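You operate a simulated robot arm through the tools that you are given. There is no shell and no other tool.

The job below is to be done with a simulated robot arm. You get a single attempt, and the scene is never put back.

TASK
Put things in order on the top of the bench with blue legs. At the end: the five-hundred gram weight with blue ring is on the flat steel dish; the squat steel weight stands on top of the grade card with yellow loop; the right jar of orange beads (marked "SILICA") stands where the squat steel weight stood; the silver square tin with white lid stands where the right jar of orange beads stood; whatever was shut is shut again. Leave all else as you found it, and nothing knocked over.

Only the result counts: the job must be done as asked and must still hold three seconds after the hand-in. Knocking over, shifting, dropping, spilling or breaking anything else fails it. Lids that push on must go on centred and level and be pressed home; caps that screw on are set level and turned clockwise until they are tight.

THE ROBOT
A 6-joint arm with a two-finger gripper, fixed in place. Base frame: the origin is at the foot of the arm, x ahead of it, y to its left, z up; the work surface is at about z = 0. Units: m, degrees, N and s.
With the tool pointing down near the work surface it reaches from about 0.24 to 0.62 m from the base axis. Its first joint turns from -66.0 to 66.0 degrees. Payload 1.37 kg.
The tool frame sits at the grasp point between the pads (the TCP): z along the fingers, y along the line on which they close. The tips reach 0.022 m beyond it. The gripper opens to 0.092 m; its body begins 0.065 m behind the TCP.
Orientation is that of the tool frame in the base frame, as a unit quaternion [w, x, y, z]. With the fingers straight down and closing along the base's y, the tool's x points along the base's -x, its y along +y and its z along -z.

THE INTERFACE
- The arm moves only by the tool jog_arm. Its argument "series" is a list of rows, each a list of 3 entries, a list of its own where there are three numbers: the shift along the tool's x, y, z in units of 250 mm (1.0 is 250 mm), then the turn, a rotation vector about the tool's x, y, z in units of 60 degrees (1.0 is 60 degrees), then the opening, from 0 (shut) to 1 (fully open). In form: [[[dx, dy, dz], [ax, ay, az], fingers], ...]. A call has 1 to 20 rows; each row is the pose to reach, as a shift and turn from the pose commanded when the call began, along the tool's axes at that moment. A call with a number of a shift or a turn outside -1 to 1 is refused whole. Each row takes 0.2 s and may step no farther than 0.05 m and 8.6 degrees from the row before; otherwise, or with a gripper value out of range, the whole call is refused. A pose out of reach is approached as far as the arm can. The call stops where the force on the tool passes 40 N (or 10 N more than at its start, if that is more) or the arm is blocked; 0.2 s more then pass. The fingers move at their own pace (about 0.0599 m/s each) and stop on an object; they squeeze with about 26 N. The grip force told is the motor's: it shows also when the fingers shut on nothing. Time passes only in rows, and 0.2 s behind the last, so rows that repeat a pose let the fingers close. The reply holds the time, the measured pose of the TCP, the force on the tool along the base axes, the opening and the grip force, in the units named above and with some noise, with the torque about the TCP (base axes, N m) and any sound that the robot's microphone picked up, and new pictures: "pictures" is both (left out), scene, wrist or none.
- Cameras (640 x 400 px; columns grow to the right, rows downward): "scene" is fixed at [0.0483, -0.4399, 0.5881]; the picture's right is [0.76, -0.65, 0.00], its down [-0.35, -0.42, -0.84] and it looks along [0.54, 0.64, -0.55] (base axes); focal length 309 px, centre (320, 200). "wrist" rides on the gripper at [0.071, 0.019, -0.102] in the tool frame; the picture's right is [-0.26, 0.97, 0.00], its down [-0.75, -0.20, -0.62] and it looks along [-0.60, -0.16, 0.78] (tool axes); focal length 280 px, centre (320, 200). There is no depth. A picture from a camera that has moved, and an enlarged one, comes with that camera's place and axes in the base frame and with its lens. The place of the scene camera against the robot may be out by one fixed shift of up to 0.018 m in any direction.
- zoom(camera, box): a new picture of the part [left, top, right, bottom] of that camera's present view, enlarged. The clock stands still meanwhile.
- job_done(): hands the job in; it is judged then, once.

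Nothing tells you positions but the pictures and the camera data. Unless the task says otherwise, let go and move clear before handing in.

The tools are called after ">>>" as a command line: name --argument value ..., lists and objects as JSON in quotes. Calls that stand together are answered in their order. jog_arm: Moves the arm, as the interface text tells. Its arguments: {"type":"object","properties":{"series":{"type":"array","items":{"type":"array"}},"pictures":{"type":"string","enum":["both","scene","wrist","none"]}},"required":["series"]} The other tools are called the same way: zoom (camera, box) takes an enlarged picture of a part of a camera's view; job_done () hands the job in.

At the start:

```text
clock: 0.0
tool_pos: [0.4215, 0.0385, 0.2735]
tool_rot: [0.0, 0.0, 1.0, 0.0]
wrist_force: [-0.8, -0.3, -0.2]
torque: [-0.02, 0.01, 0.02]
finger_gap: 0.0919
finger_force: 0.1
```

scene: 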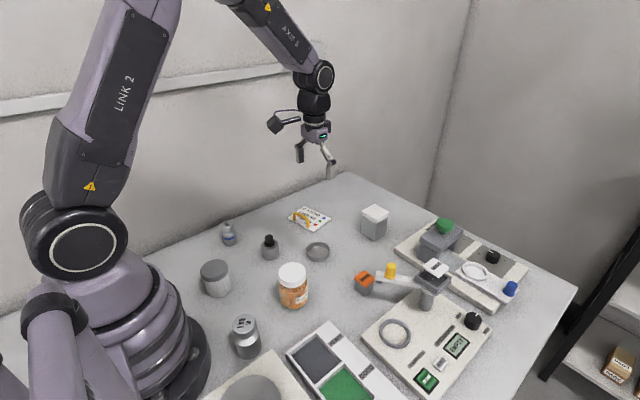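
wrist: 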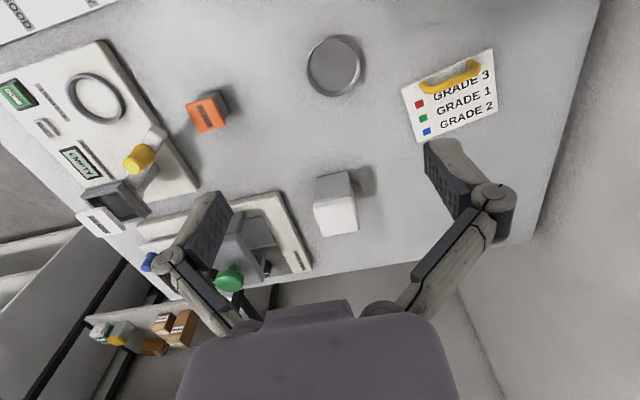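

I see a bench with weights, jars, a tin, a grade card and a dish. I'll first zoom in to identify everything.

>>> zoom --camera "scene" --box '[180, 190, 340, 290]'

>>> zoom --camera "scene" --box '[180, 250, 340, 350]'

>>> zoom --camera "scene" --box '[340, 190, 540, 315]'

>>> zoom --camera "scene" --box '[280, 275, 480, 400]'

>>> zoom --camera "wrist" --box '[0, 0, 640, 400]'

```text
4.00 times, centred on (260, 240) of scene
camera zoom: at [0.0483, -0.4399, 0.5881], right [0.76, -0.65, 0.0], down [-0.35, -0.42, -0.84], along [0.54, 0.64, -0.55], focal length 1235 px, centre (560, 40)
```

zoom: 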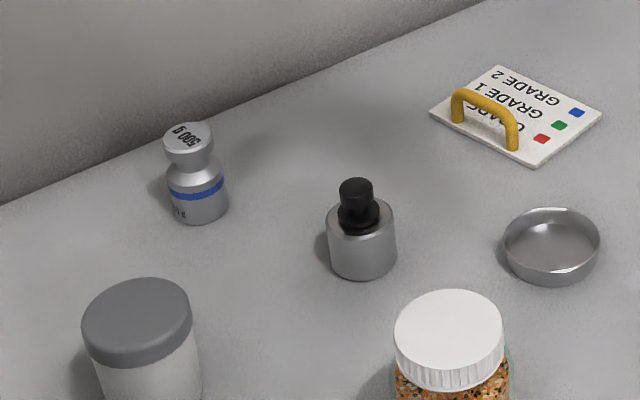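

```text
4.00 times, centred on (260, 300) of scene
camera zoom: at [0.0483, -0.4399, 0.5881], right [0.76, -0.65, 0.0], down [-0.35, -0.42, -0.84], along [0.54, 0.64, -0.55], focal length 1235 px, centre (560, -200)
```

zoom: 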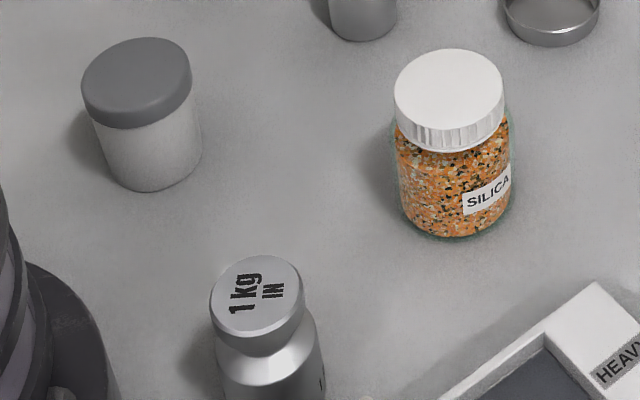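

```text
3.20 times, centred on (440, 252) of scene
camera zoom: at [0.0483, -0.4399, 0.5881], right [0.76, -0.65, 0.0], down [-0.35, -0.42, -0.84], along [0.54, 0.64, -0.55], focal length 988 px, centre (-64, 32)
```

zoom: 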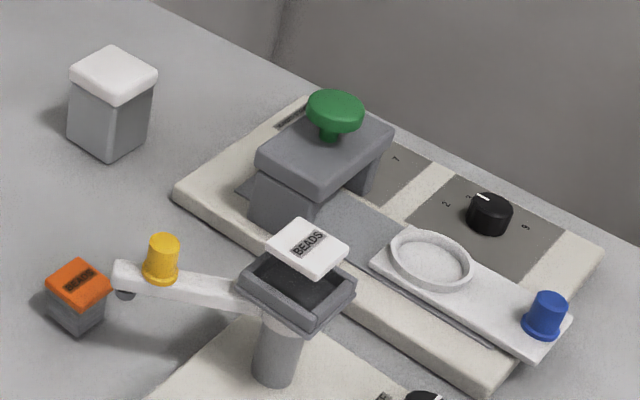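

```text
3.20 times, centred on (380, 338) of scene
camera zoom: at [0.0483, -0.4399, 0.5881], right [0.76, -0.65, 0.0], down [-0.35, -0.42, -0.84], along [0.54, 0.64, -0.55], focal length 988 px, centre (128, -240)
```

zoom: 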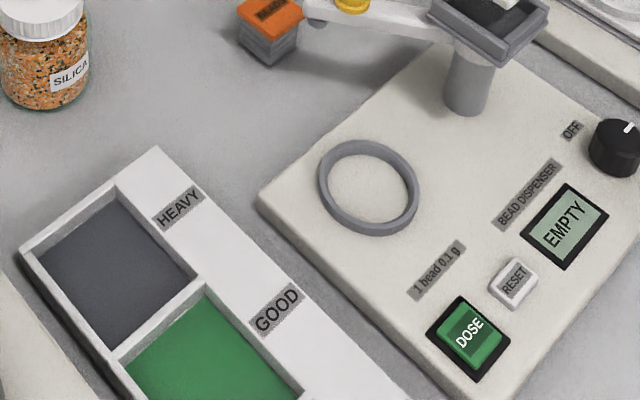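

```text
1.00 times, centred on (320, 200) of wrist (not enlarged: the box is as wide or as high as the picture)
camera zoom: at [0.351, 0.058, 0.3743], right [0.26, 0.97, 0.0], down [0.75, -0.2, 0.62], along [0.6, -0.16, -0.78], focal length 280 px, centre (320, 200)
```

zoom: 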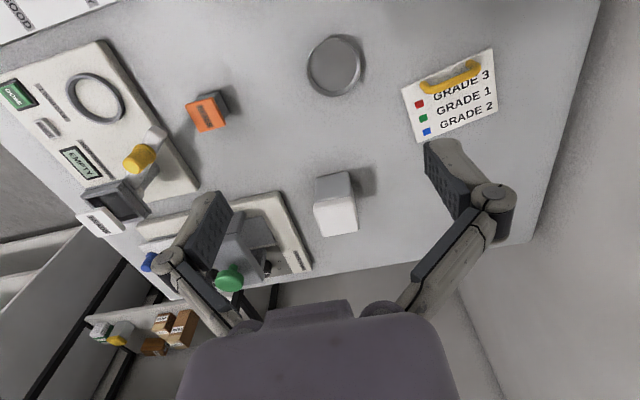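

The layout is clear: the squat steel weight with the black knob sits about (0.33, 0.13), the 500 g about (0.27, 0.25), the jar about (0.285, -0.04), the dish about (0.435, 0.05), the tin about (0.61, 0.015) and the card about (0.51, 0.19). I'll survey with the wrist camera to refine these.

>>> jog_arm --series '[[[0.12, 0.11, 0], [0, 0, 0], 1], [[0.24, 0.22, 0], [0, 0, 0], 1], [[0.36, 0.33, 0], [0, 0, 0], 1], [[0.486, 0.446, 0], [0, 0, 0], 1], [[0.486, 0.446, 0], [0, 0, 0], 1]]'

```text
clock: 1.2
tool_pos: [0.3, 0.1496, 0.2709]
tool_rot: [0.0, 0.001, 1.0, 0.0]
wrist_force: [0.3, -0.6, 0.5]
torque: [0.0, 0.0, 0.0]
finger_gap: 0.092
finger_force: 0.1
camera wrist: at [0.2296, 0.1694, 0.3738], right [0.26, 0.96, 0.0], down [0.75, -0.2, 0.63], along [0.6, -0.16, -0.78], focal length 280 px, centre (320, 200)
```

scene: 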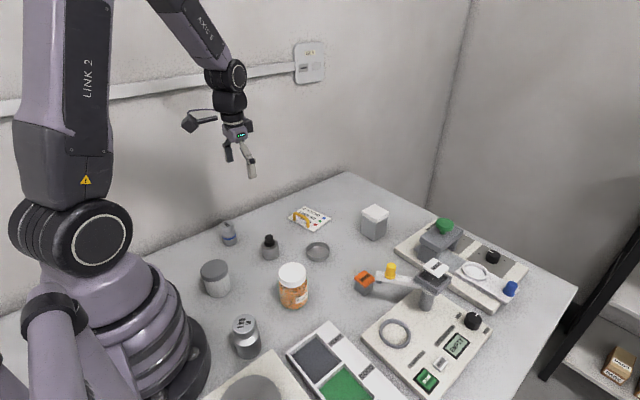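
wrist: 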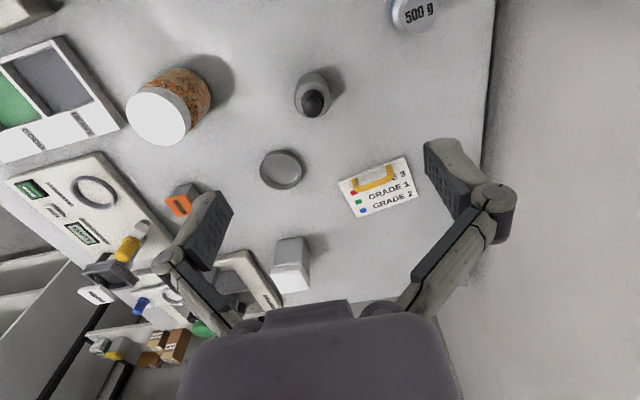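

The wrist view shows most items. I'll zoom in for precise pixel positions.

>>> zoom --camera "wrist" --box '[240, 50, 400, 150]'

>>> zoom --camera "wrist" --box '[300, 130, 460, 230]'

>>> zoom --camera "wrist" --box '[220, 210, 380, 310]'

>>> zoom --camera "wrist" --box '[100, 40, 260, 140]'

>>> zoom --camera "wrist" --box '[360, 0, 520, 100]'

```text
4.00 times, centred on (320, 100) of wrist
camera zoom: at [0.2296, 0.1694, 0.3738], right [0.26, 0.96, 0.0], down [0.75, -0.2, 0.63], along [0.6, -0.16, -0.78], focal length 1122 px, centre (320, 600)
```

zoom: 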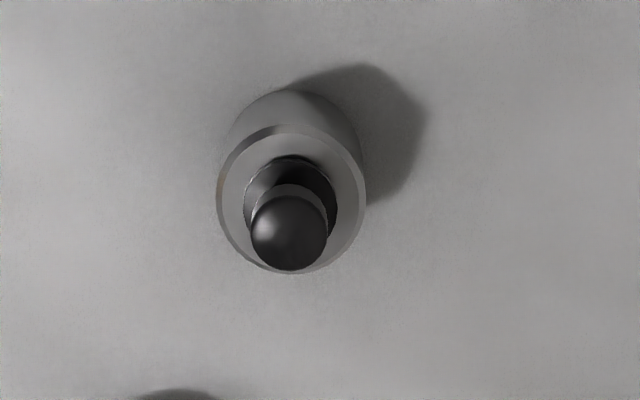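

```text
4.00 times, centred on (380, 180) of wrist
camera zoom: at [0.2296, 0.1694, 0.3738], right [0.26, 0.96, 0.0], down [0.75, -0.2, 0.63], along [0.6, -0.16, -0.78], focal length 1122 px, centre (80, 280)
```

zoom: 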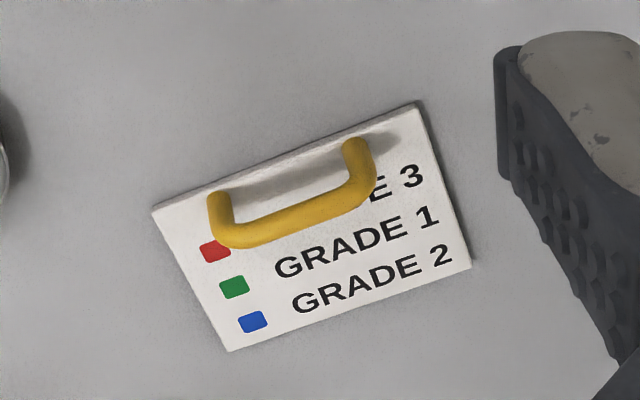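

```text
4.00 times, centred on (300, 260) of wrist
camera zoom: at [0.2296, 0.1694, 0.3738], right [0.26, 0.96, 0.0], down [0.75, -0.2, 0.63], along [0.6, -0.16, -0.78], focal length 1122 px, centre (400, -40)
```

zoom: 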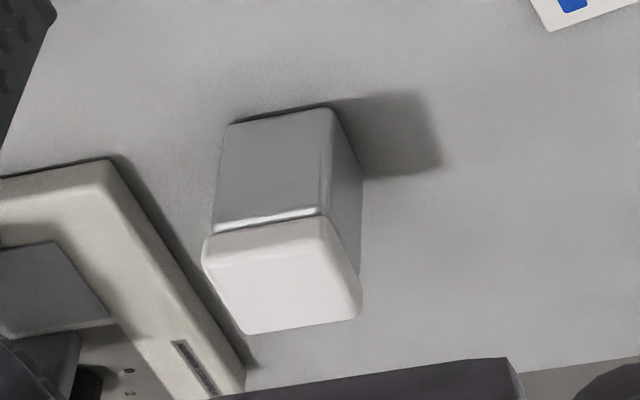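

```text
4.00 times, centred on (180, 90) of wrist
camera zoom: at [0.2296, 0.1694, 0.3738], right [0.26, 0.96, 0.0], down [0.75, -0.2, 0.63], along [0.6, -0.16, -0.78], focal length 1122 px, centre (880, 640)
```

zoom: 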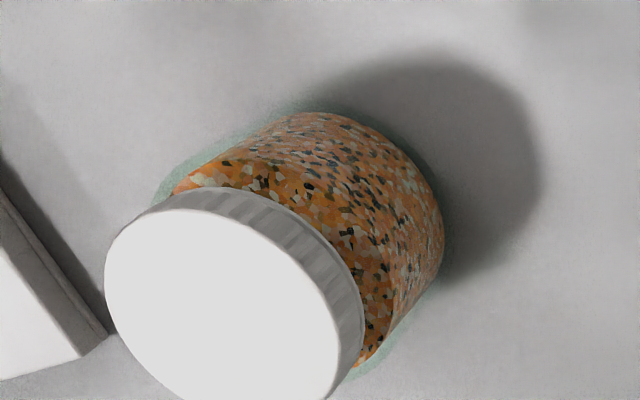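

```text
4.00 times, centred on (440, 50) of wrist
camera zoom: at [0.2296, 0.1694, 0.3738], right [0.26, 0.96, 0.0], down [0.75, -0.2, 0.63], along [0.6, -0.16, -0.78], focal length 1122 px, centre (-160, 800)
```

zoom: 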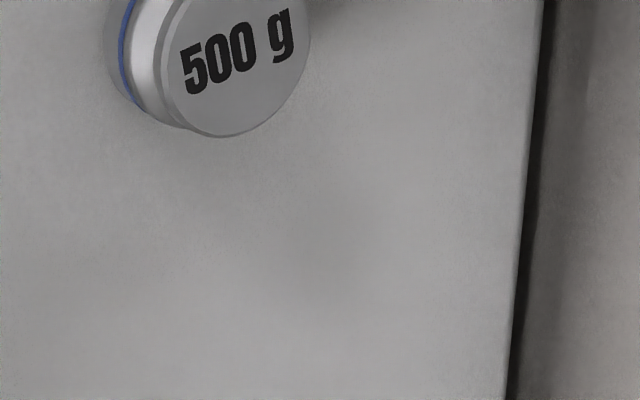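

I have good fixes: squat weight about (0.339, 0.132), card about (0.520, 0.192), tin about (0.622, 0.012), dish about (0.439, 0.052). Next I'll look at the 500 g weight and the jar from closer.

>>> jog_arm --series '[[[0.16, 0.1, 0], [0, 0, 0], 1], [[0.32, 0.2, 0], [0, 0, 0], 1], [[0.32, 0.2, 0], [0, 0, 0], 1]]' --pictures "wrist"

```text
clock: 2.0
tool_pos: [0.2191, 0.1991, 0.2724]
tool_rot: [0.0, 0.0, 1.0, 0.0]
wrist_force: [0.8, -0.6, 0.1]
torque: [0.0, 0.01, -0.03]
finger_gap: 0.0919
finger_force: 0.1
camera wrist: at [0.1485, 0.2188, 0.3742], right [0.26, 0.96, 0.0], down [0.75, -0.2, 0.63], along [0.6, -0.16, -0.78], focal length 280 px, centre (320, 200)
```

wrist: 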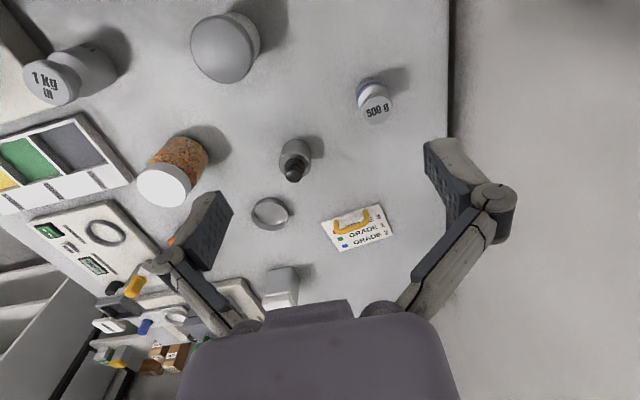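

>>> zoom --camera "wrist" --box '[300, 50, 460, 150]'

>>> zoom --camera "wrist" --box '[100, 110, 260, 210]'

>>> zoom --camera "wrist" --box '[220, 130, 380, 230]'

```text
4.00 times, centred on (380, 100) of wrist
camera zoom: at [0.1485, 0.2188, 0.3742], right [0.26, 0.96, 0.0], down [0.75, -0.2, 0.63], along [0.6, -0.16, -0.78], focal length 1122 px, centre (80, 600)
```

zoom: 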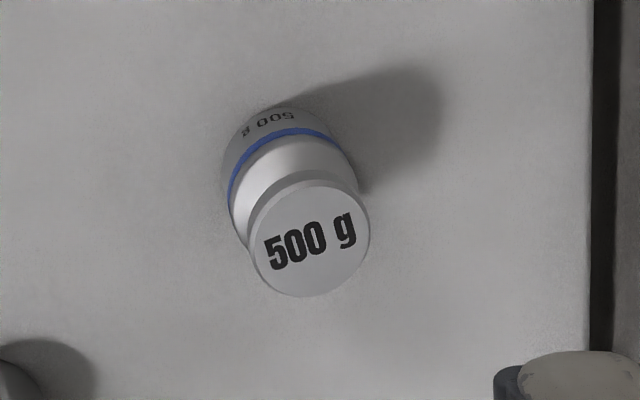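

```text
4.00 times, centred on (180, 160) of wrist
camera zoom: at [0.1485, 0.2188, 0.3742], right [0.26, 0.96, 0.0], down [0.75, -0.2, 0.63], along [0.6, -0.16, -0.78], focal length 1122 px, centre (880, 360)
```

zoom: 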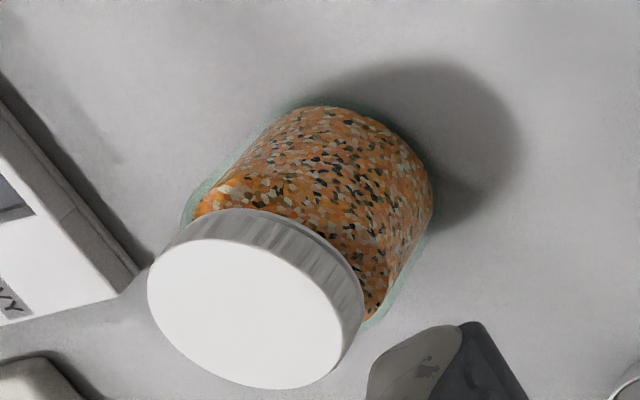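

```text
4.00 times, centred on (300, 180) of wrist
camera zoom: at [0.1485, 0.2188, 0.3742], right [0.26, 0.96, 0.0], down [0.75, -0.2, 0.63], along [0.6, -0.16, -0.78], focal length 1122 px, centre (400, 280)
```

zoom: 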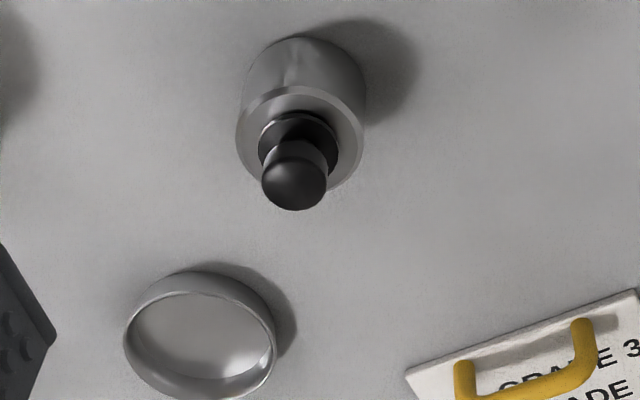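

500 g weight is at about (0.2785, 0.251), height 0.065; squat weight confirmed at (0.338, 0.132). Next I'll view the jar from nearer.

>>> jog_arm --series '[[[-0.025, -0.16, 0], [0, 0, 0], 1], [[-0.05, -0.32, 0], [0, 0, 0], 1], [[-0.075, -0.48, 0], [0, 0, 0], 1], [[-0.1, -0.64, 0], [0, 0, 0], 1], [[-0.124, -0.8, 0], [0, 0, 0], 1], [[-0.124, -0.8, 0], [0, 0, 0], 1]]' --pictures "wrist"

```text
clock: 3.4
tool_pos: [0.2507, -0.0014, 0.2726]
tool_rot: [0.0, 0.0, 1.0, 0.0]
wrist_force: [0.2, -0.5, 0.4]
torque: [0.0, 0.01, -0.01]
finger_gap: 0.0918
finger_force: 0.1
camera wrist: at [0.1792, 0.0189, 0.3743], right [0.26, 0.97, 0.0], down [0.75, -0.2, 0.63], along [0.6, -0.16, -0.78], focal length 280 px, centre (320, 200)
```

wrist: 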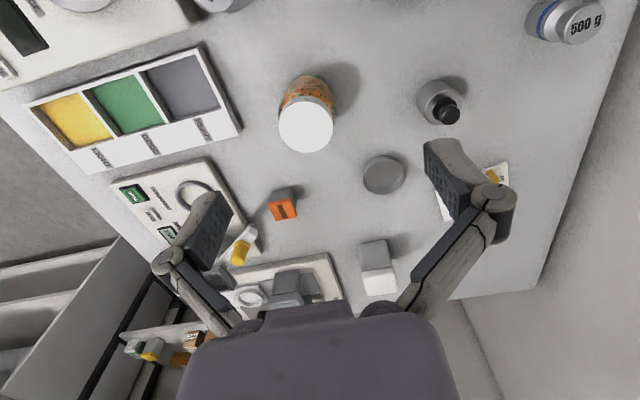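

>>> zoom --camera "wrist" --box '[230, 60, 390, 160]'

>>> zoom --camera "wrist" --box '[300, 210, 460, 310]'

>>> zoom --camera "wrist" --box '[330, 60, 490, 160]'

>>> zoom --camera "wrist" --box '[310, 120, 470, 220]'

```text
4.00 times, centred on (310, 110) of wrist
camera zoom: at [0.1792, 0.0189, 0.3743], right [0.26, 0.97, 0.0], down [0.75, -0.2, 0.63], along [0.6, -0.16, -0.78], focal length 1122 px, centre (360, 560)
```

zoom: 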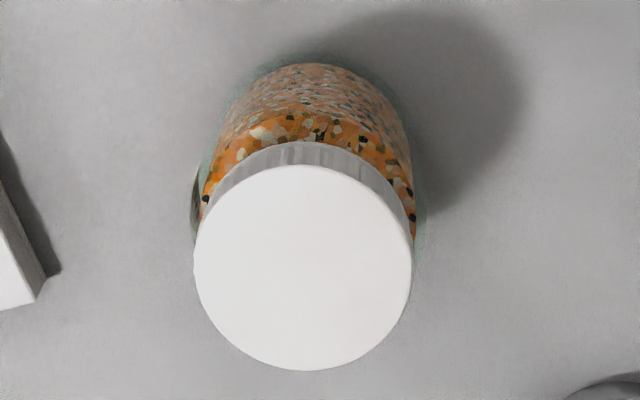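

```text
4.00 times, centred on (380, 260) of wrist
camera zoom: at [0.1792, 0.0189, 0.3743], right [0.26, 0.97, 0.0], down [0.75, -0.2, 0.63], along [0.6, -0.16, -0.78], focal length 1122 px, centre (80, -40)
```

zoom: 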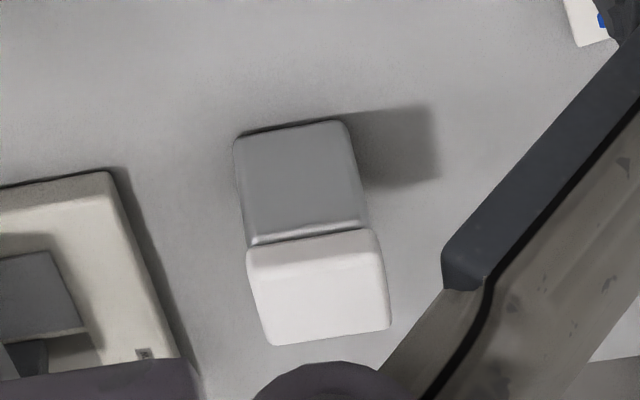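

```text
4.00 times, centred on (410, 110) of wrist
camera zoom: at [0.1792, 0.0189, 0.3743], right [0.26, 0.97, 0.0], down [0.75, -0.2, 0.63], along [0.6, -0.16, -0.78], focal length 1122 px, centre (-40, 560)
```

zoom: 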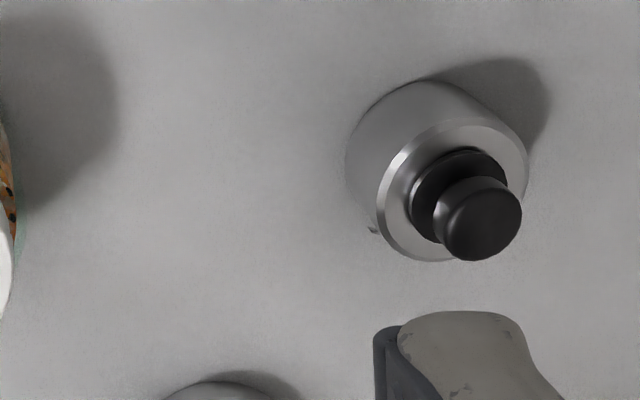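

```text
4.00 times, centred on (390, 170) of wrist
camera zoom: at [0.1792, 0.0189, 0.3743], right [0.26, 0.97, 0.0], down [0.75, -0.2, 0.63], along [0.6, -0.16, -0.78], focal length 1122 px, centre (40, 320)
```

zoom: 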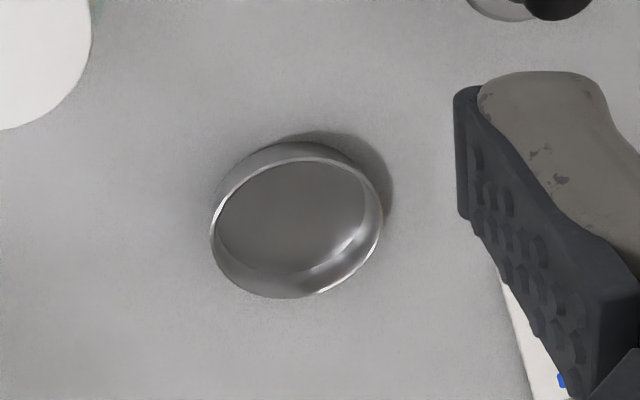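

Jar is at about (0.298, -0.029), dish at (0.440, 0.052), tin at (0.623, 0.012). Starting with the 500 g weight: I move above it with a partly open gripper and check alignment.

>>> jog_arm --series '[[[-0.019, 0.167, 0], [0, 0, 0], 0.75], [[-0.037, 0.333, 0], [0, 0, 0], 0.75], [[-0.056, 0.5, 0], [0, 0, 0], 0.75], [[-0.075, 0.667, 0], [0, 0, 0], 0.75], [[-0.093, 0.833, 0], [0, 0, 0], 0.75], [[-0.112, 1.0, 0], [0, 0, 0], 0.75], [[-0.112, 1.0, 0.19], [0, 0, 0], 0.75], [[-0.112, 1.0, 0.38], [0, 0, 0], 0.75], [[-0.112, 1.0, 0.57], [0, 0, 0], 0.75], [[-0.112, 1.0, 0.57], [0, 0, 0], 0.75]]'

```text
clock: 5.6
tool_pos: [0.2795, 0.249, 0.1285]
tool_rot: [0.0, 0.0, 1.0, 0.0]
wrist_force: [0.1, 0.9, -0.4]
torque: [0.0, -0.01, 0.0]
finger_gap: 0.069
finger_force: 0.1
camera wrist: at [0.2085, 0.2686, 0.231], right [0.26, 0.96, 0.0], down [0.75, -0.2, 0.63], along [0.6, -0.16, -0.78], focal length 280 px, centre (320, 200)
```

scene: 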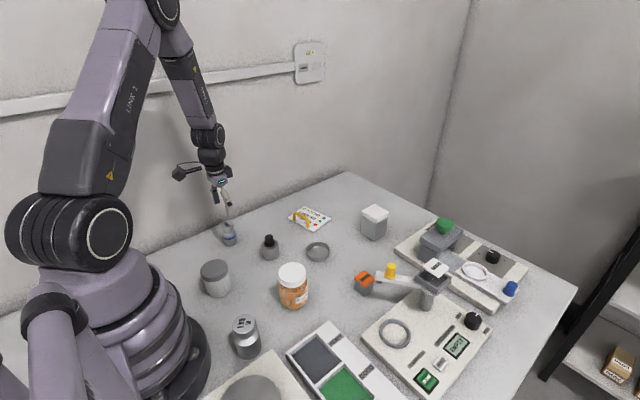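
wrist: 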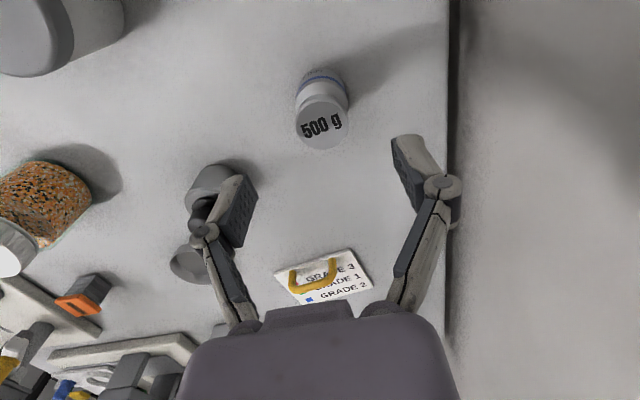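

>>> zoom --camera "wrist" --box '[240, 50, 400, 150]'

>>> zoom --camera "scene" --box '[180, 170, 276, 230]'

```text
4.00 times, centred on (320, 100) of wrist
camera zoom: at [0.2085, 0.2686, 0.231], right [0.26, 0.96, 0.0], down [0.75, -0.2, 0.63], along [0.6, -0.16, -0.78], focal length 1122 px, centre (320, 600)
```

zoom: 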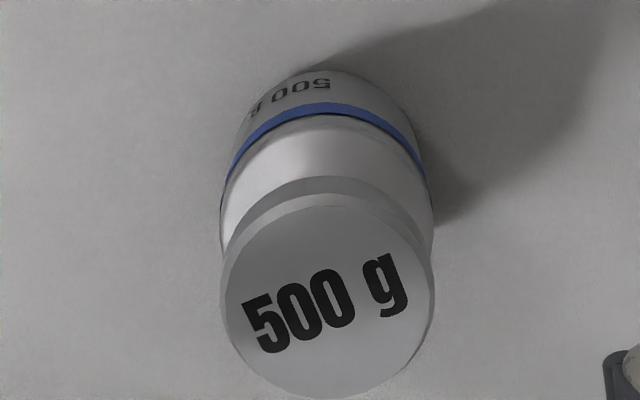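

```text
6.67 times, centred on (228, 200) of scene
camera zoom: at [0.0483, -0.4398, 0.5881], right [0.76, -0.65, 0.0], down [-0.35, -0.42, -0.84], along [0.54, 0.64, -0.55], focal length 2059 px, centre (933, 200)
```

zoom: 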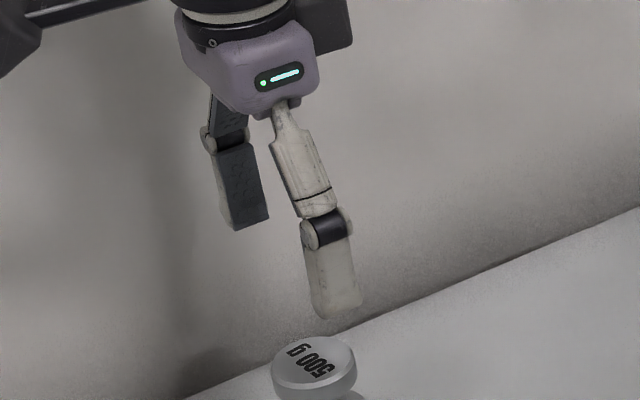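

The 500 g weight is at (0.2787, 0.2511), well lined up. I descend to grip its body at z≈0.039 (tips stay high enough to clear the dish rim later) and close.

>>> jog_arm --series '[[[0, 0.0056, 0.1], [0, 0, 0], 0.75], [[0, 0.0056, 0.2], [0, 0, 0], 0.75], [[0, 0.0056, 0.3], [0, 0, 0], 0.75], [[0, 0.0056, 0.363], [0, 0, 0], 0.75], [[0, 0.0056, 0.363], [0, 0, 0], 0.75], [[0, 0.0056, 0.363], [0, 0, 0], 0], [[0, 0.0056, 0.363], [0, 0, 0], 0], [[0, 0.0056, 0.363], [0, 0, 0], 0], [[0, 0.0056, 0.363], [0, 0, 0], 0]]'

```text
clock: 7.6
tool_pos: [0.2796, 0.2522, 0.0389]
tool_rot: [0.0, -0.001, 1.0, 0.0]
wrist_force: [-0.1, -1.3, -0.3]
torque: [-0.02, 0.03, 0.05]
finger_gap: 0.0376
finger_force: 25.5
camera wrist: at [0.2087, 0.2708, 0.1403], right [0.26, 0.97, 0.0], down [0.75, -0.2, 0.62], along [0.6, -0.16, -0.78], focal length 280 px, centre (320, 200)
```

scene: 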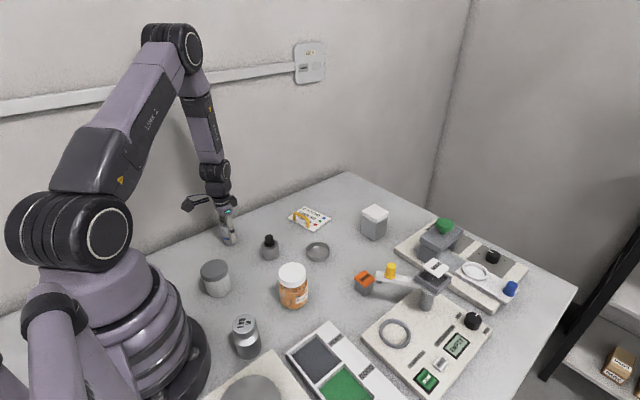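
wrist: 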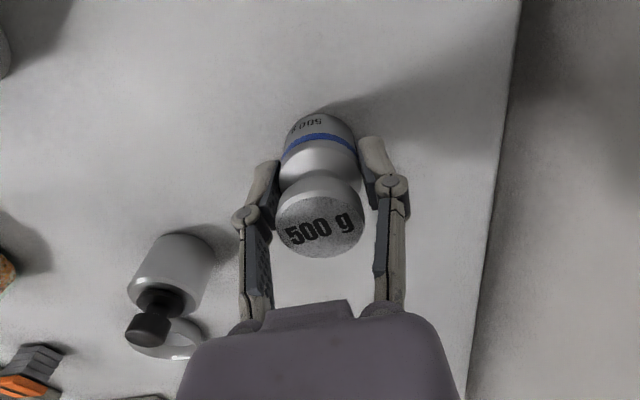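

Gripped at 37.6 mm. I lift it and carry it over to above the dish.

>>> jog_arm --series '[[[0, 0, -0.06], [0, 0, 0], 0], [[0, 0, -0.2], [0, 0, 0], 0], [[0, 0, -0.36], [0, 0, 0], 0], [[0, 0, -0.524], [0, 0, 0], 0], [[-0.08, -0.1, -0.524], [0, 0, 0], 0], [[-0.18, -0.222, -0.524], [0, 0, 0], 0], [[-0.28, -0.345, -0.524], [0, 0, 0], 0], [[-0.38, -0.468, -0.524], [0, 0, 0], 0], [[-0.48, -0.592, -0.524], [0, 0, 0], 0], [[-0.57, -0.703, -0.524], [0, 0, 0], 0], [[-0.645, -0.796, -0.524], [0, 0, 0], 0], [[-0.645, -0.796, -0.524], [0, 0, 0], 0]]'

```text
clock: 10.2
tool_pos: [0.4432, 0.0518, 0.1693]
tool_rot: [0.0, 0.0, 1.0, 0.0]
wrist_force: [0.0, -0.8, -0.2]
torque: [0.0, -0.01, 0.04]
finger_gap: 0.0001
finger_force: 26.2
camera wrist: at [0.3708, 0.0717, 0.2715], right [0.26, 0.97, 0.0], down [0.75, -0.2, 0.62], along [0.6, -0.16, -0.78], focal length 280 px, centre (320, 200)
```

scene: 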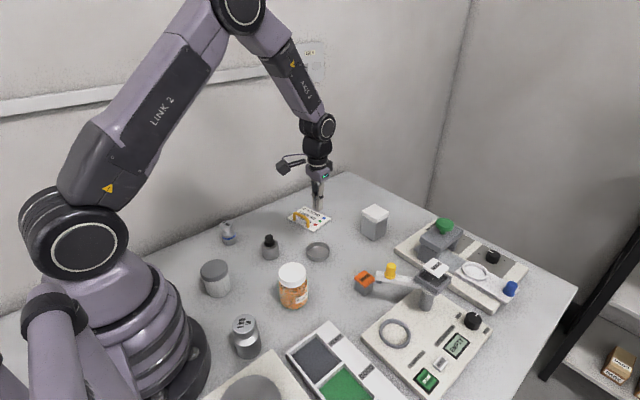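
wrist: 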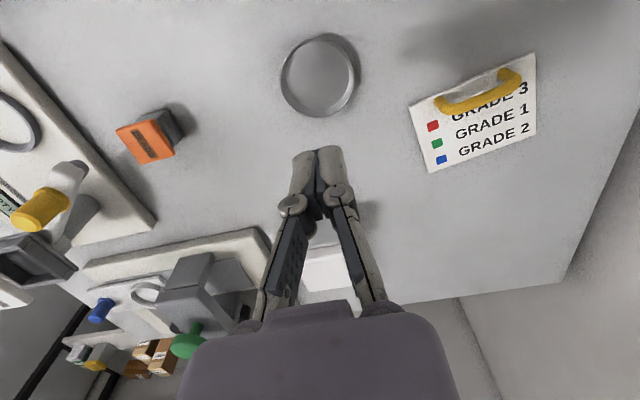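

The gripper came away empty: the weight slipped out at the start of the lift and appears to be still standing. I'll inspect it.

>>> zoom --camera "scene" --box '[200, 205, 280, 255]'

>>> zoom --camera "scene" --box '[290, 225, 354, 265]'

>>> zoom --camera "wrist" --box '[240, 20, 400, 120]'

>>> zoom --camera "wrist" --box '[240, 120, 400, 220]'

```text
8.00 times, centred on (240, 230) of scene
camera zoom: at [0.0482, -0.4399, 0.5881], right [0.76, -0.65, 0.0], down [-0.35, -0.42, -0.84], along [0.54, 0.64, -0.55], focal length 2470 px, centre (960, -40)
```

zoom: 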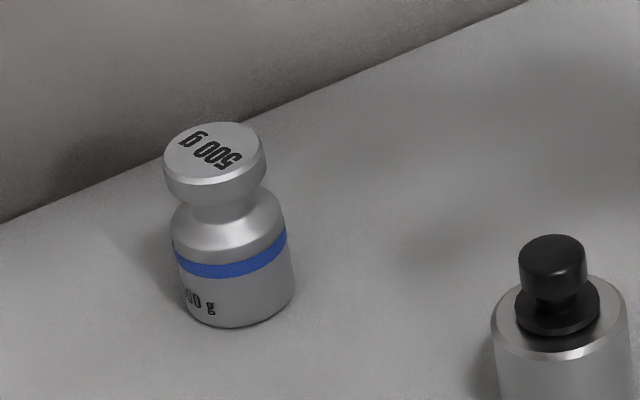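

```text
10.00 times, centred on (322, 245) of scene
camera zoom: at [0.0482, -0.4399, 0.5881], right [0.76, -0.65, 0.0], down [-0.35, -0.42, -0.84], along [0.54, 0.64, -0.55], focal length 3088 px, centre (300, -250)
```

zoom: 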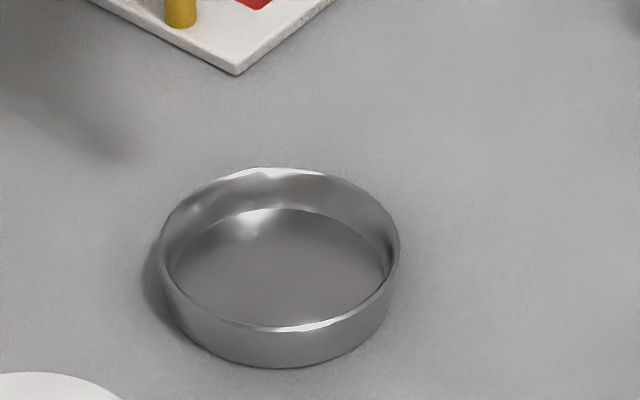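

```text
4.00 times, centred on (320, 70) of wrist
camera zoom: at [0.3708, 0.0717, 0.2715], right [0.26, 0.97, 0.0], down [0.75, -0.2, 0.62], along [0.6, -0.16, -0.78], focal length 1122 px, centre (320, 720)
```

zoom: 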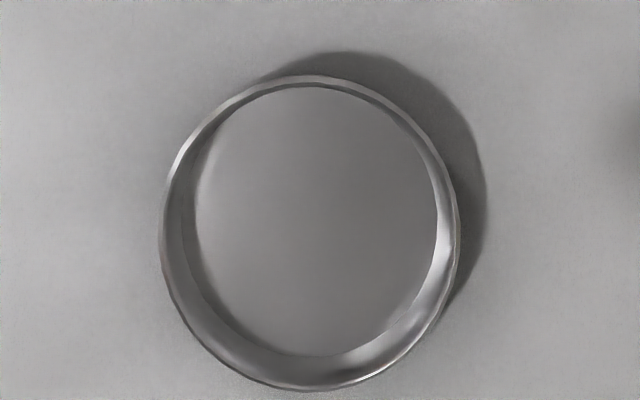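

```text
4.00 times, centred on (320, 170) of wrist
camera zoom: at [0.3708, 0.0717, 0.2715], right [0.26, 0.97, 0.0], down [0.75, -0.2, 0.62], along [0.6, -0.16, -0.78], focal length 1122 px, centre (320, 320)
```

zoom: 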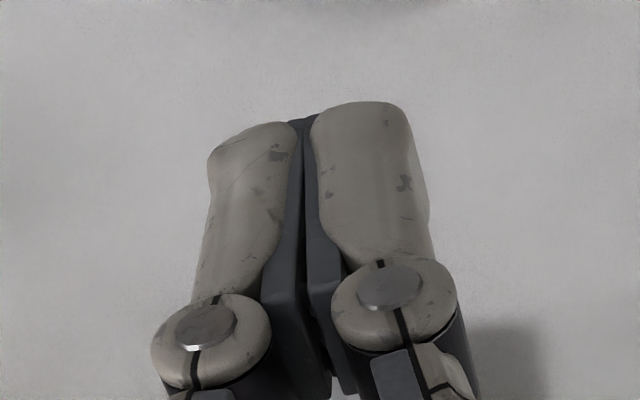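

The weight still stands upright in its place. The pads evidently landed on its rounded shoulder, so this time I'll grip the cap (z≈0.050–0.065) with the TCP at 0.062.

>>> jog_arm --series '[[[0.1, 0.123, 0], [0, 0, 0], 0.7], [[0.21, 0.259, 0], [0, 0, 0], 0.7], [[0.32, 0.395, 0], [0, 0, 0], 0.7], [[0.43, 0.53, 0], [0, 0, 0], 0.7], [[0.54, 0.665, 0], [0, 0, 0], 0.7], [[0.648, 0.796, 0], [0, 0, 0], 0.7], [[0.648, 0.796, 0.1], [0, 0, 0], 0.7], [[0.648, 0.796, 0.22], [0, 0, 0], 0.7], [[0.648, 0.796, 0.34], [0, 0, 0], 0.7], [[0.648, 0.796, 0.432], [0, 0, 0], 0.7], [[0.648, 0.796, 0.432], [0, 0, 0], 0.7]]'

```text
clock: 12.6
tool_pos: [0.2791, 0.2512, 0.0617]
tool_rot: [0.0, 0.0, 1.0, 0.0]
wrist_force: [-0.1, -0.2, 0.2]
torque: [0.04, -0.03, 0.01]
finger_gap: 0.0644
finger_force: 0.0
camera wrist: at [0.2074, 0.2709, 0.1639], right [0.26, 0.97, 0.0], down [0.75, -0.2, 0.63], along [0.6, -0.16, -0.78], focal length 280 px, centre (320, 200)
```

scene: 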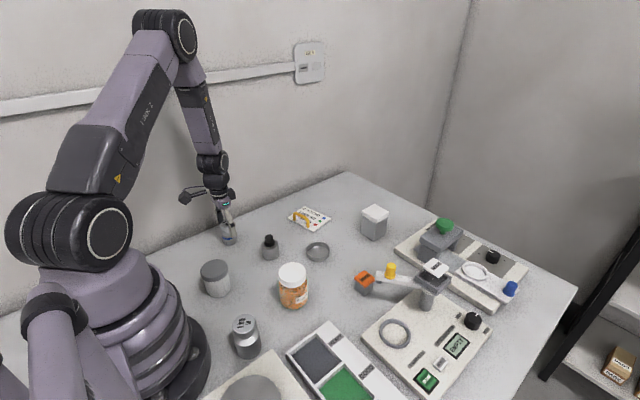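
wrist: 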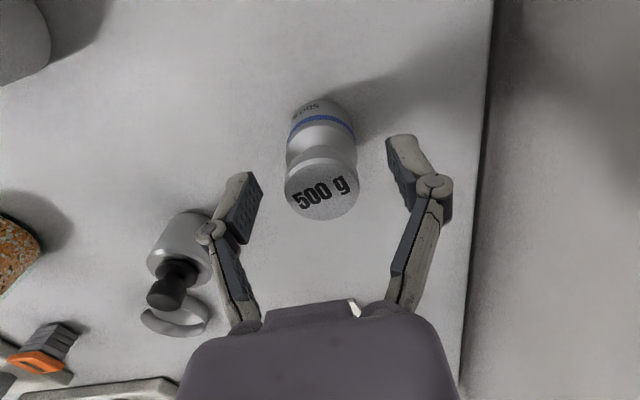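

Well aligned over the cap. Closing now and making a small test lift.

>>> jog_arm --series '[[[0, 0, 0], [0, 0, 0], 0], [[0, 0, 0], [0, 0, 0], 0], [[0, 0, 0], [0, 0, 0], 0], [[0, 0, 0], [0, 0, 0], 0], [[0, 0, -0.02], [0, 0, 0], 0], [[0, 0, -0.05], [0, 0, 0], 0], [[0, 0, -0.08], [0, 0, 0], 0]]'

```text
clock: 14.2
tool_pos: [0.2781, 0.251, 0.0826]
tool_rot: [0.0, 0.0, 1.0, 0.001]
wrist_force: [0.0, 0.6, -4.2]
torque: [-0.01, -0.01, 0.01]
finger_gap: 0.0322
finger_force: 26.3
camera wrist: at [0.2076, 0.2706, 0.1838], right [0.26, 0.97, 0.0], down [0.75, -0.2, 0.62], along [0.6, -0.16, -0.78], focal length 280 px, centre (320, 200)
```

scene: 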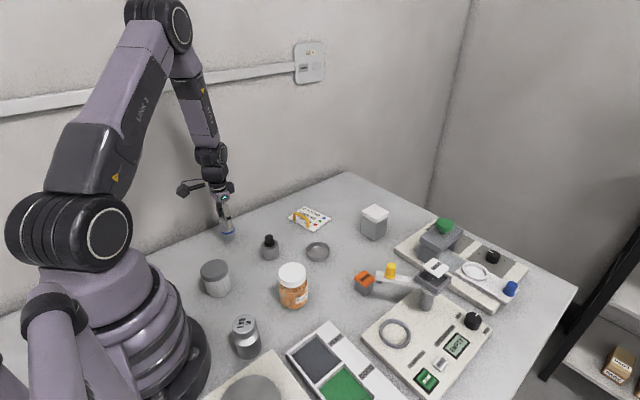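
wrist: 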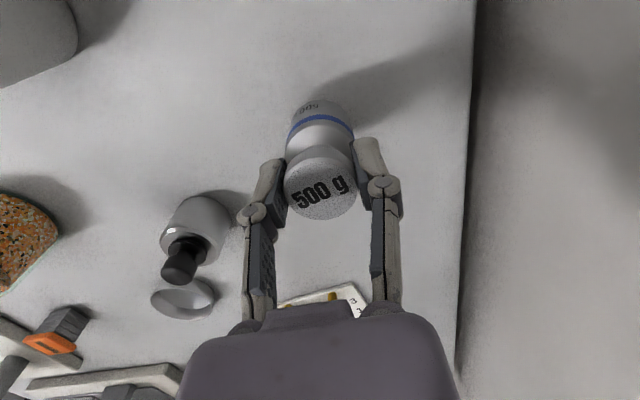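

The weight is held (4.2 N on the wrist). Carrying it over to the dish at height.

>>> jog_arm --series '[[[0, 0, -0.12], [0, 0, 0], 0], [[0, 0, -0.24], [0, 0, 0], 0], [[0, 0, -0.352], [0, 0, 0], 0], [[-0.05, -0.063, -0.352], [0, 0, 0], 0], [[-0.13, -0.164, -0.352], [0, 0, 0], 0], [[-0.22, -0.277, -0.352], [0, 0, 0], 0], [[-0.31, -0.39, -0.352], [0, 0, 0], 0], [[-0.4, -0.504, -0.352], [0, 0, 0], 0], [[-0.49, -0.617, -0.352], [0, 0, 0], 0], [[-0.57, -0.718, -0.352], [0, 0, 0], 0], [[-0.62, -0.78, -0.352], [0, 0, 0], 0], [[-0.636, -0.801, -0.352], [0, 0, 0], 0], [[-0.636, -0.801, -0.352], [0, 0, 0], 0]]'

```text
clock: 17.0
tool_pos: [0.4376, 0.0496, 0.1705]
tool_rot: [0.0, 0.001, 1.0, 0.0]
wrist_force: [0.7, -0.6, -5.6]
torque: [0.01, -0.01, -0.01]
finger_gap: 0.0322
finger_force: 25.7
camera wrist: at [0.3668, 0.0703, 0.272], right [0.26, 0.97, 0.0], down [0.75, -0.2, 0.62], along [0.6, -0.16, -0.78], focal length 280 px, centre (320, 200)
```

scene: 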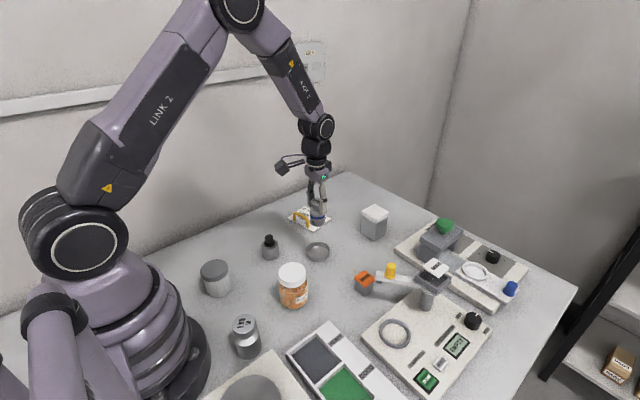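
wrist: 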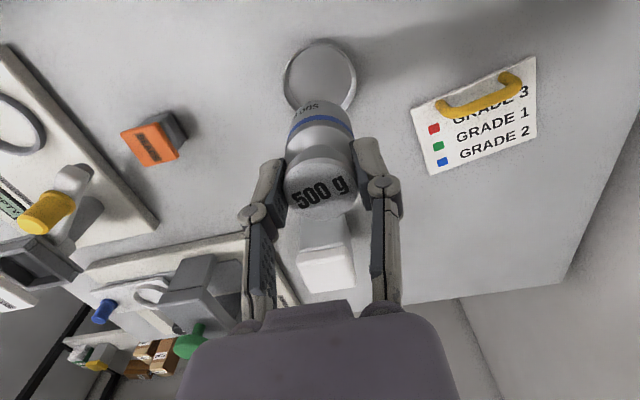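

>>> zoom --camera "wrist" --box '[240, 20, 400, 120]'

>>> zoom --camera "wrist" --box '[240, 120, 400, 220]'

```text
4.00 times, centred on (320, 70) of wrist
camera zoom: at [0.3668, 0.0703, 0.272], right [0.26, 0.97, 0.0], down [0.75, -0.2, 0.62], along [0.6, -0.16, -0.78], focal length 1122 px, centre (320, 720)
```

zoom: 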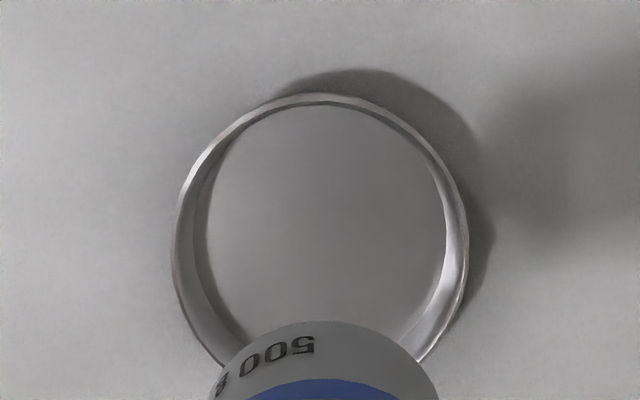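

```text
4.00 times, centred on (320, 170) of wrist
camera zoom: at [0.3668, 0.0703, 0.272], right [0.26, 0.97, 0.0], down [0.75, -0.2, 0.62], along [0.6, -0.16, -0.78], focal length 1122 px, centre (320, 320)
```

zoom: 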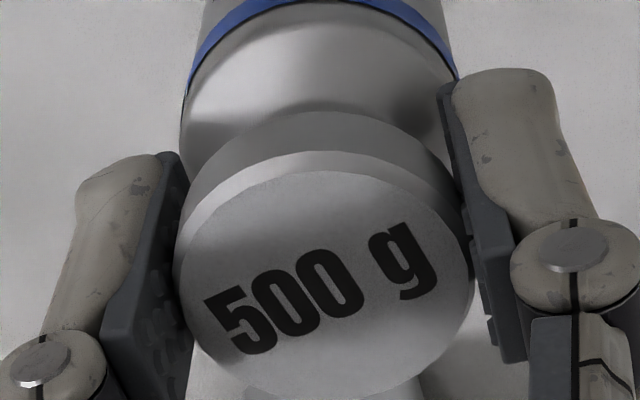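

Dish and weight are both centred under the TCP. Lowering to just above the dish floor.

>>> jog_arm --series '[[[0, 0, 0.1], [0, 0, 0], 0], [[0, 0, 0.2], [0, 0, 0], 0], [[0, 0, 0.3], [0, 0, 0], 0], [[0, 0, 0.37], [0, 0, 0], 0], [[0, 0, 0.4], [0, 0, 0], 0], [[0, 0, 0.408], [0, 0, 0], 0], [[0, 0, 0.408], [0, 0, 0], 0]]'

```text
clock: 18.6
tool_pos: [0.4382, 0.0506, 0.0682]
tool_rot: [0.0, 0.0, 1.0, 0.0]
wrist_force: [0.2, -0.9, -5.1]
torque: [-0.03, 0.0, 0.02]
finger_gap: 0.0324
finger_force: 26.0
camera wrist: at [0.3666, 0.0703, 0.17], right [0.26, 0.97, 0.0], down [0.75, -0.2, 0.62], along [0.6, -0.16, -0.78], focal length 280 px, centre (320, 200)
```

scene: 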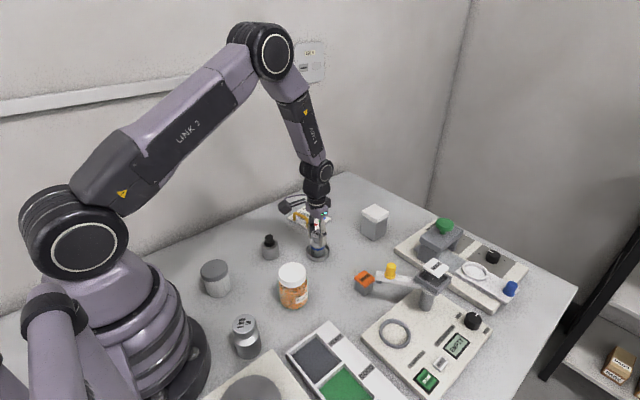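
wrist: 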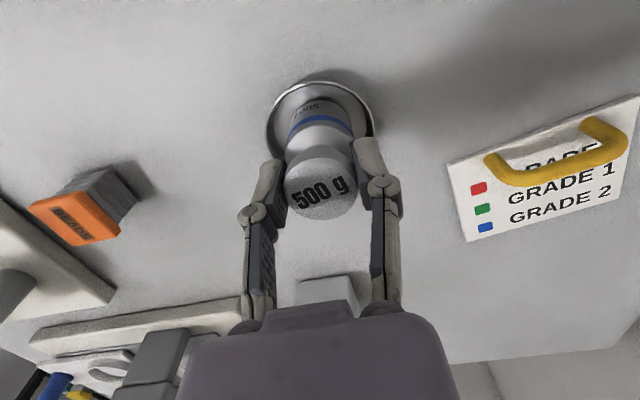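

Centred in the dish; lowering in 1 mm steps until it touches.

>>> jog_arm --series '[[[0, 0, 0.004], [0, 0, 0], 0], [[0, 0, 0.008], [0, 0, 0], 0], [[0, 0, 0.012], [0, 0, 0], 0], [[0, 0, 0.012], [0, 0, 0], 0]]' --pictures "none"

```text
clock: 19.6
tool_pos: [0.4387, 0.0497, 0.0677]
tool_rot: [0.001, 0.0, 1.0, 0.0]
wrist_force: [-4.3, -1.0, 10.4]
torque: [-0.1, 0.2, -0.01]
finger_gap: 0.0325
finger_force: 25.9
```

Contact made (about 15 N). I ease off slightly, release and rise clear.

>>> jog_arm --series '[[[0, 0, -0.006], [0, 0, 0], 0], [[0, 0, -0.006], [0, 0, 0], 0], [[0, 0, -0.006], [0, 0, 0], 0.6], [[0, 0, -0.006], [0, 0, 0], 0.6], [[0, 0, -0.006], [0, 0, 0], 0.6], [[0, 0, -0.1], [0, 0, 0], 0.6], [[0, 0, -0.25], [0, 0, 0], 0.6], [[0, 0, -0.4], [0, 0, 0], 0.6]]'

```text
clock: 21.4
tool_pos: [0.4366, 0.0501, 0.1674]
tool_rot: [0.0, -0.001, 1.0, 0.0]
wrist_force: [0.1, 0.4, -0.2]
torque: [-0.01, -0.02, -0.01]
finger_gap: 0.0553
finger_force: 0.0
camera wrist: at [0.3655, 0.0694, 0.2684], right [0.26, 0.97, 0.0], down [0.75, -0.2, 0.62], along [0.6, -0.16, -0.78], focal length 280 px, centre (320, 200)
```

scene: 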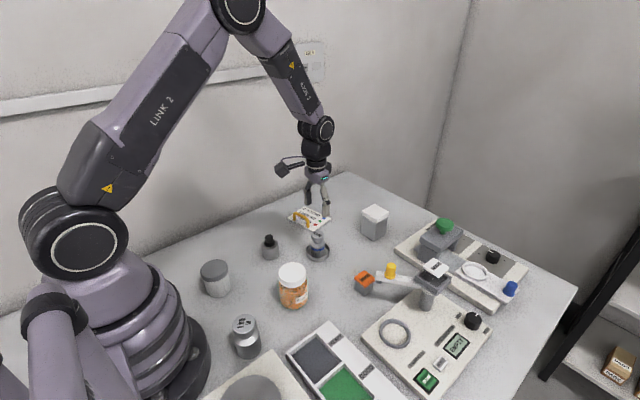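
wrist: 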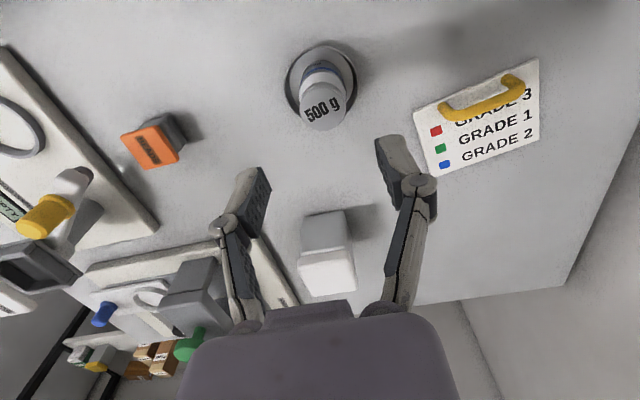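

>>> zoom --camera "wrist" --box '[240, 30, 400, 130]'

>>> zoom --camera "scene" --box '[285, 215, 365, 265]'

>>> zoom --camera "wrist" --box '[400, 50, 560, 150]'

```text
4.00 times, centred on (320, 80) of wrist
camera zoom: at [0.3655, 0.0694, 0.2684], right [0.26, 0.97, 0.0], down [0.75, -0.2, 0.62], along [0.6, -0.16, -0.78], focal length 1122 px, centre (320, 680)
```

zoom: 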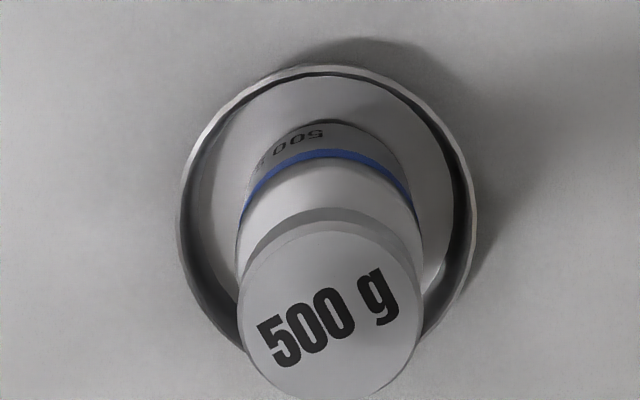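

```text
8.00 times, centred on (325, 240) of scene
camera zoom: at [0.0483, -0.4399, 0.5881], right [0.76, -0.65, 0.0], down [-0.35, -0.42, -0.84], along [0.54, 0.64, -0.55], focal length 2470 px, centre (280, -120)
```

zoom: 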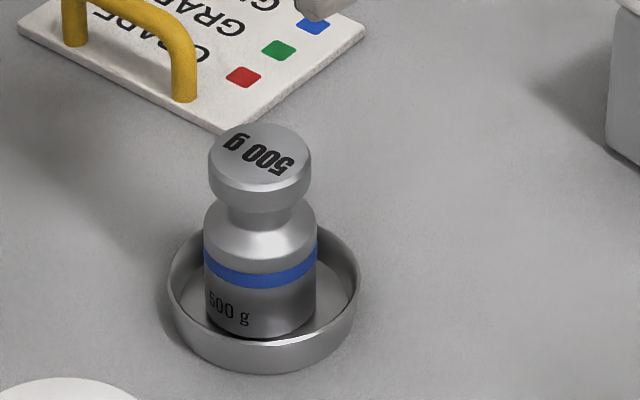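

```text
4.00 times, centred on (480, 100) of wrist
camera zoom: at [0.3655, 0.0694, 0.2684], right [0.26, 0.97, 0.0], down [0.75, -0.2, 0.62], along [0.6, -0.16, -0.78], focal length 1122 px, centre (-320, 600)
```

zoom: 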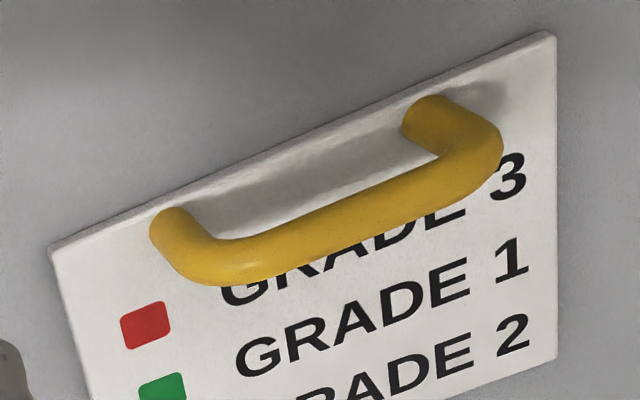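

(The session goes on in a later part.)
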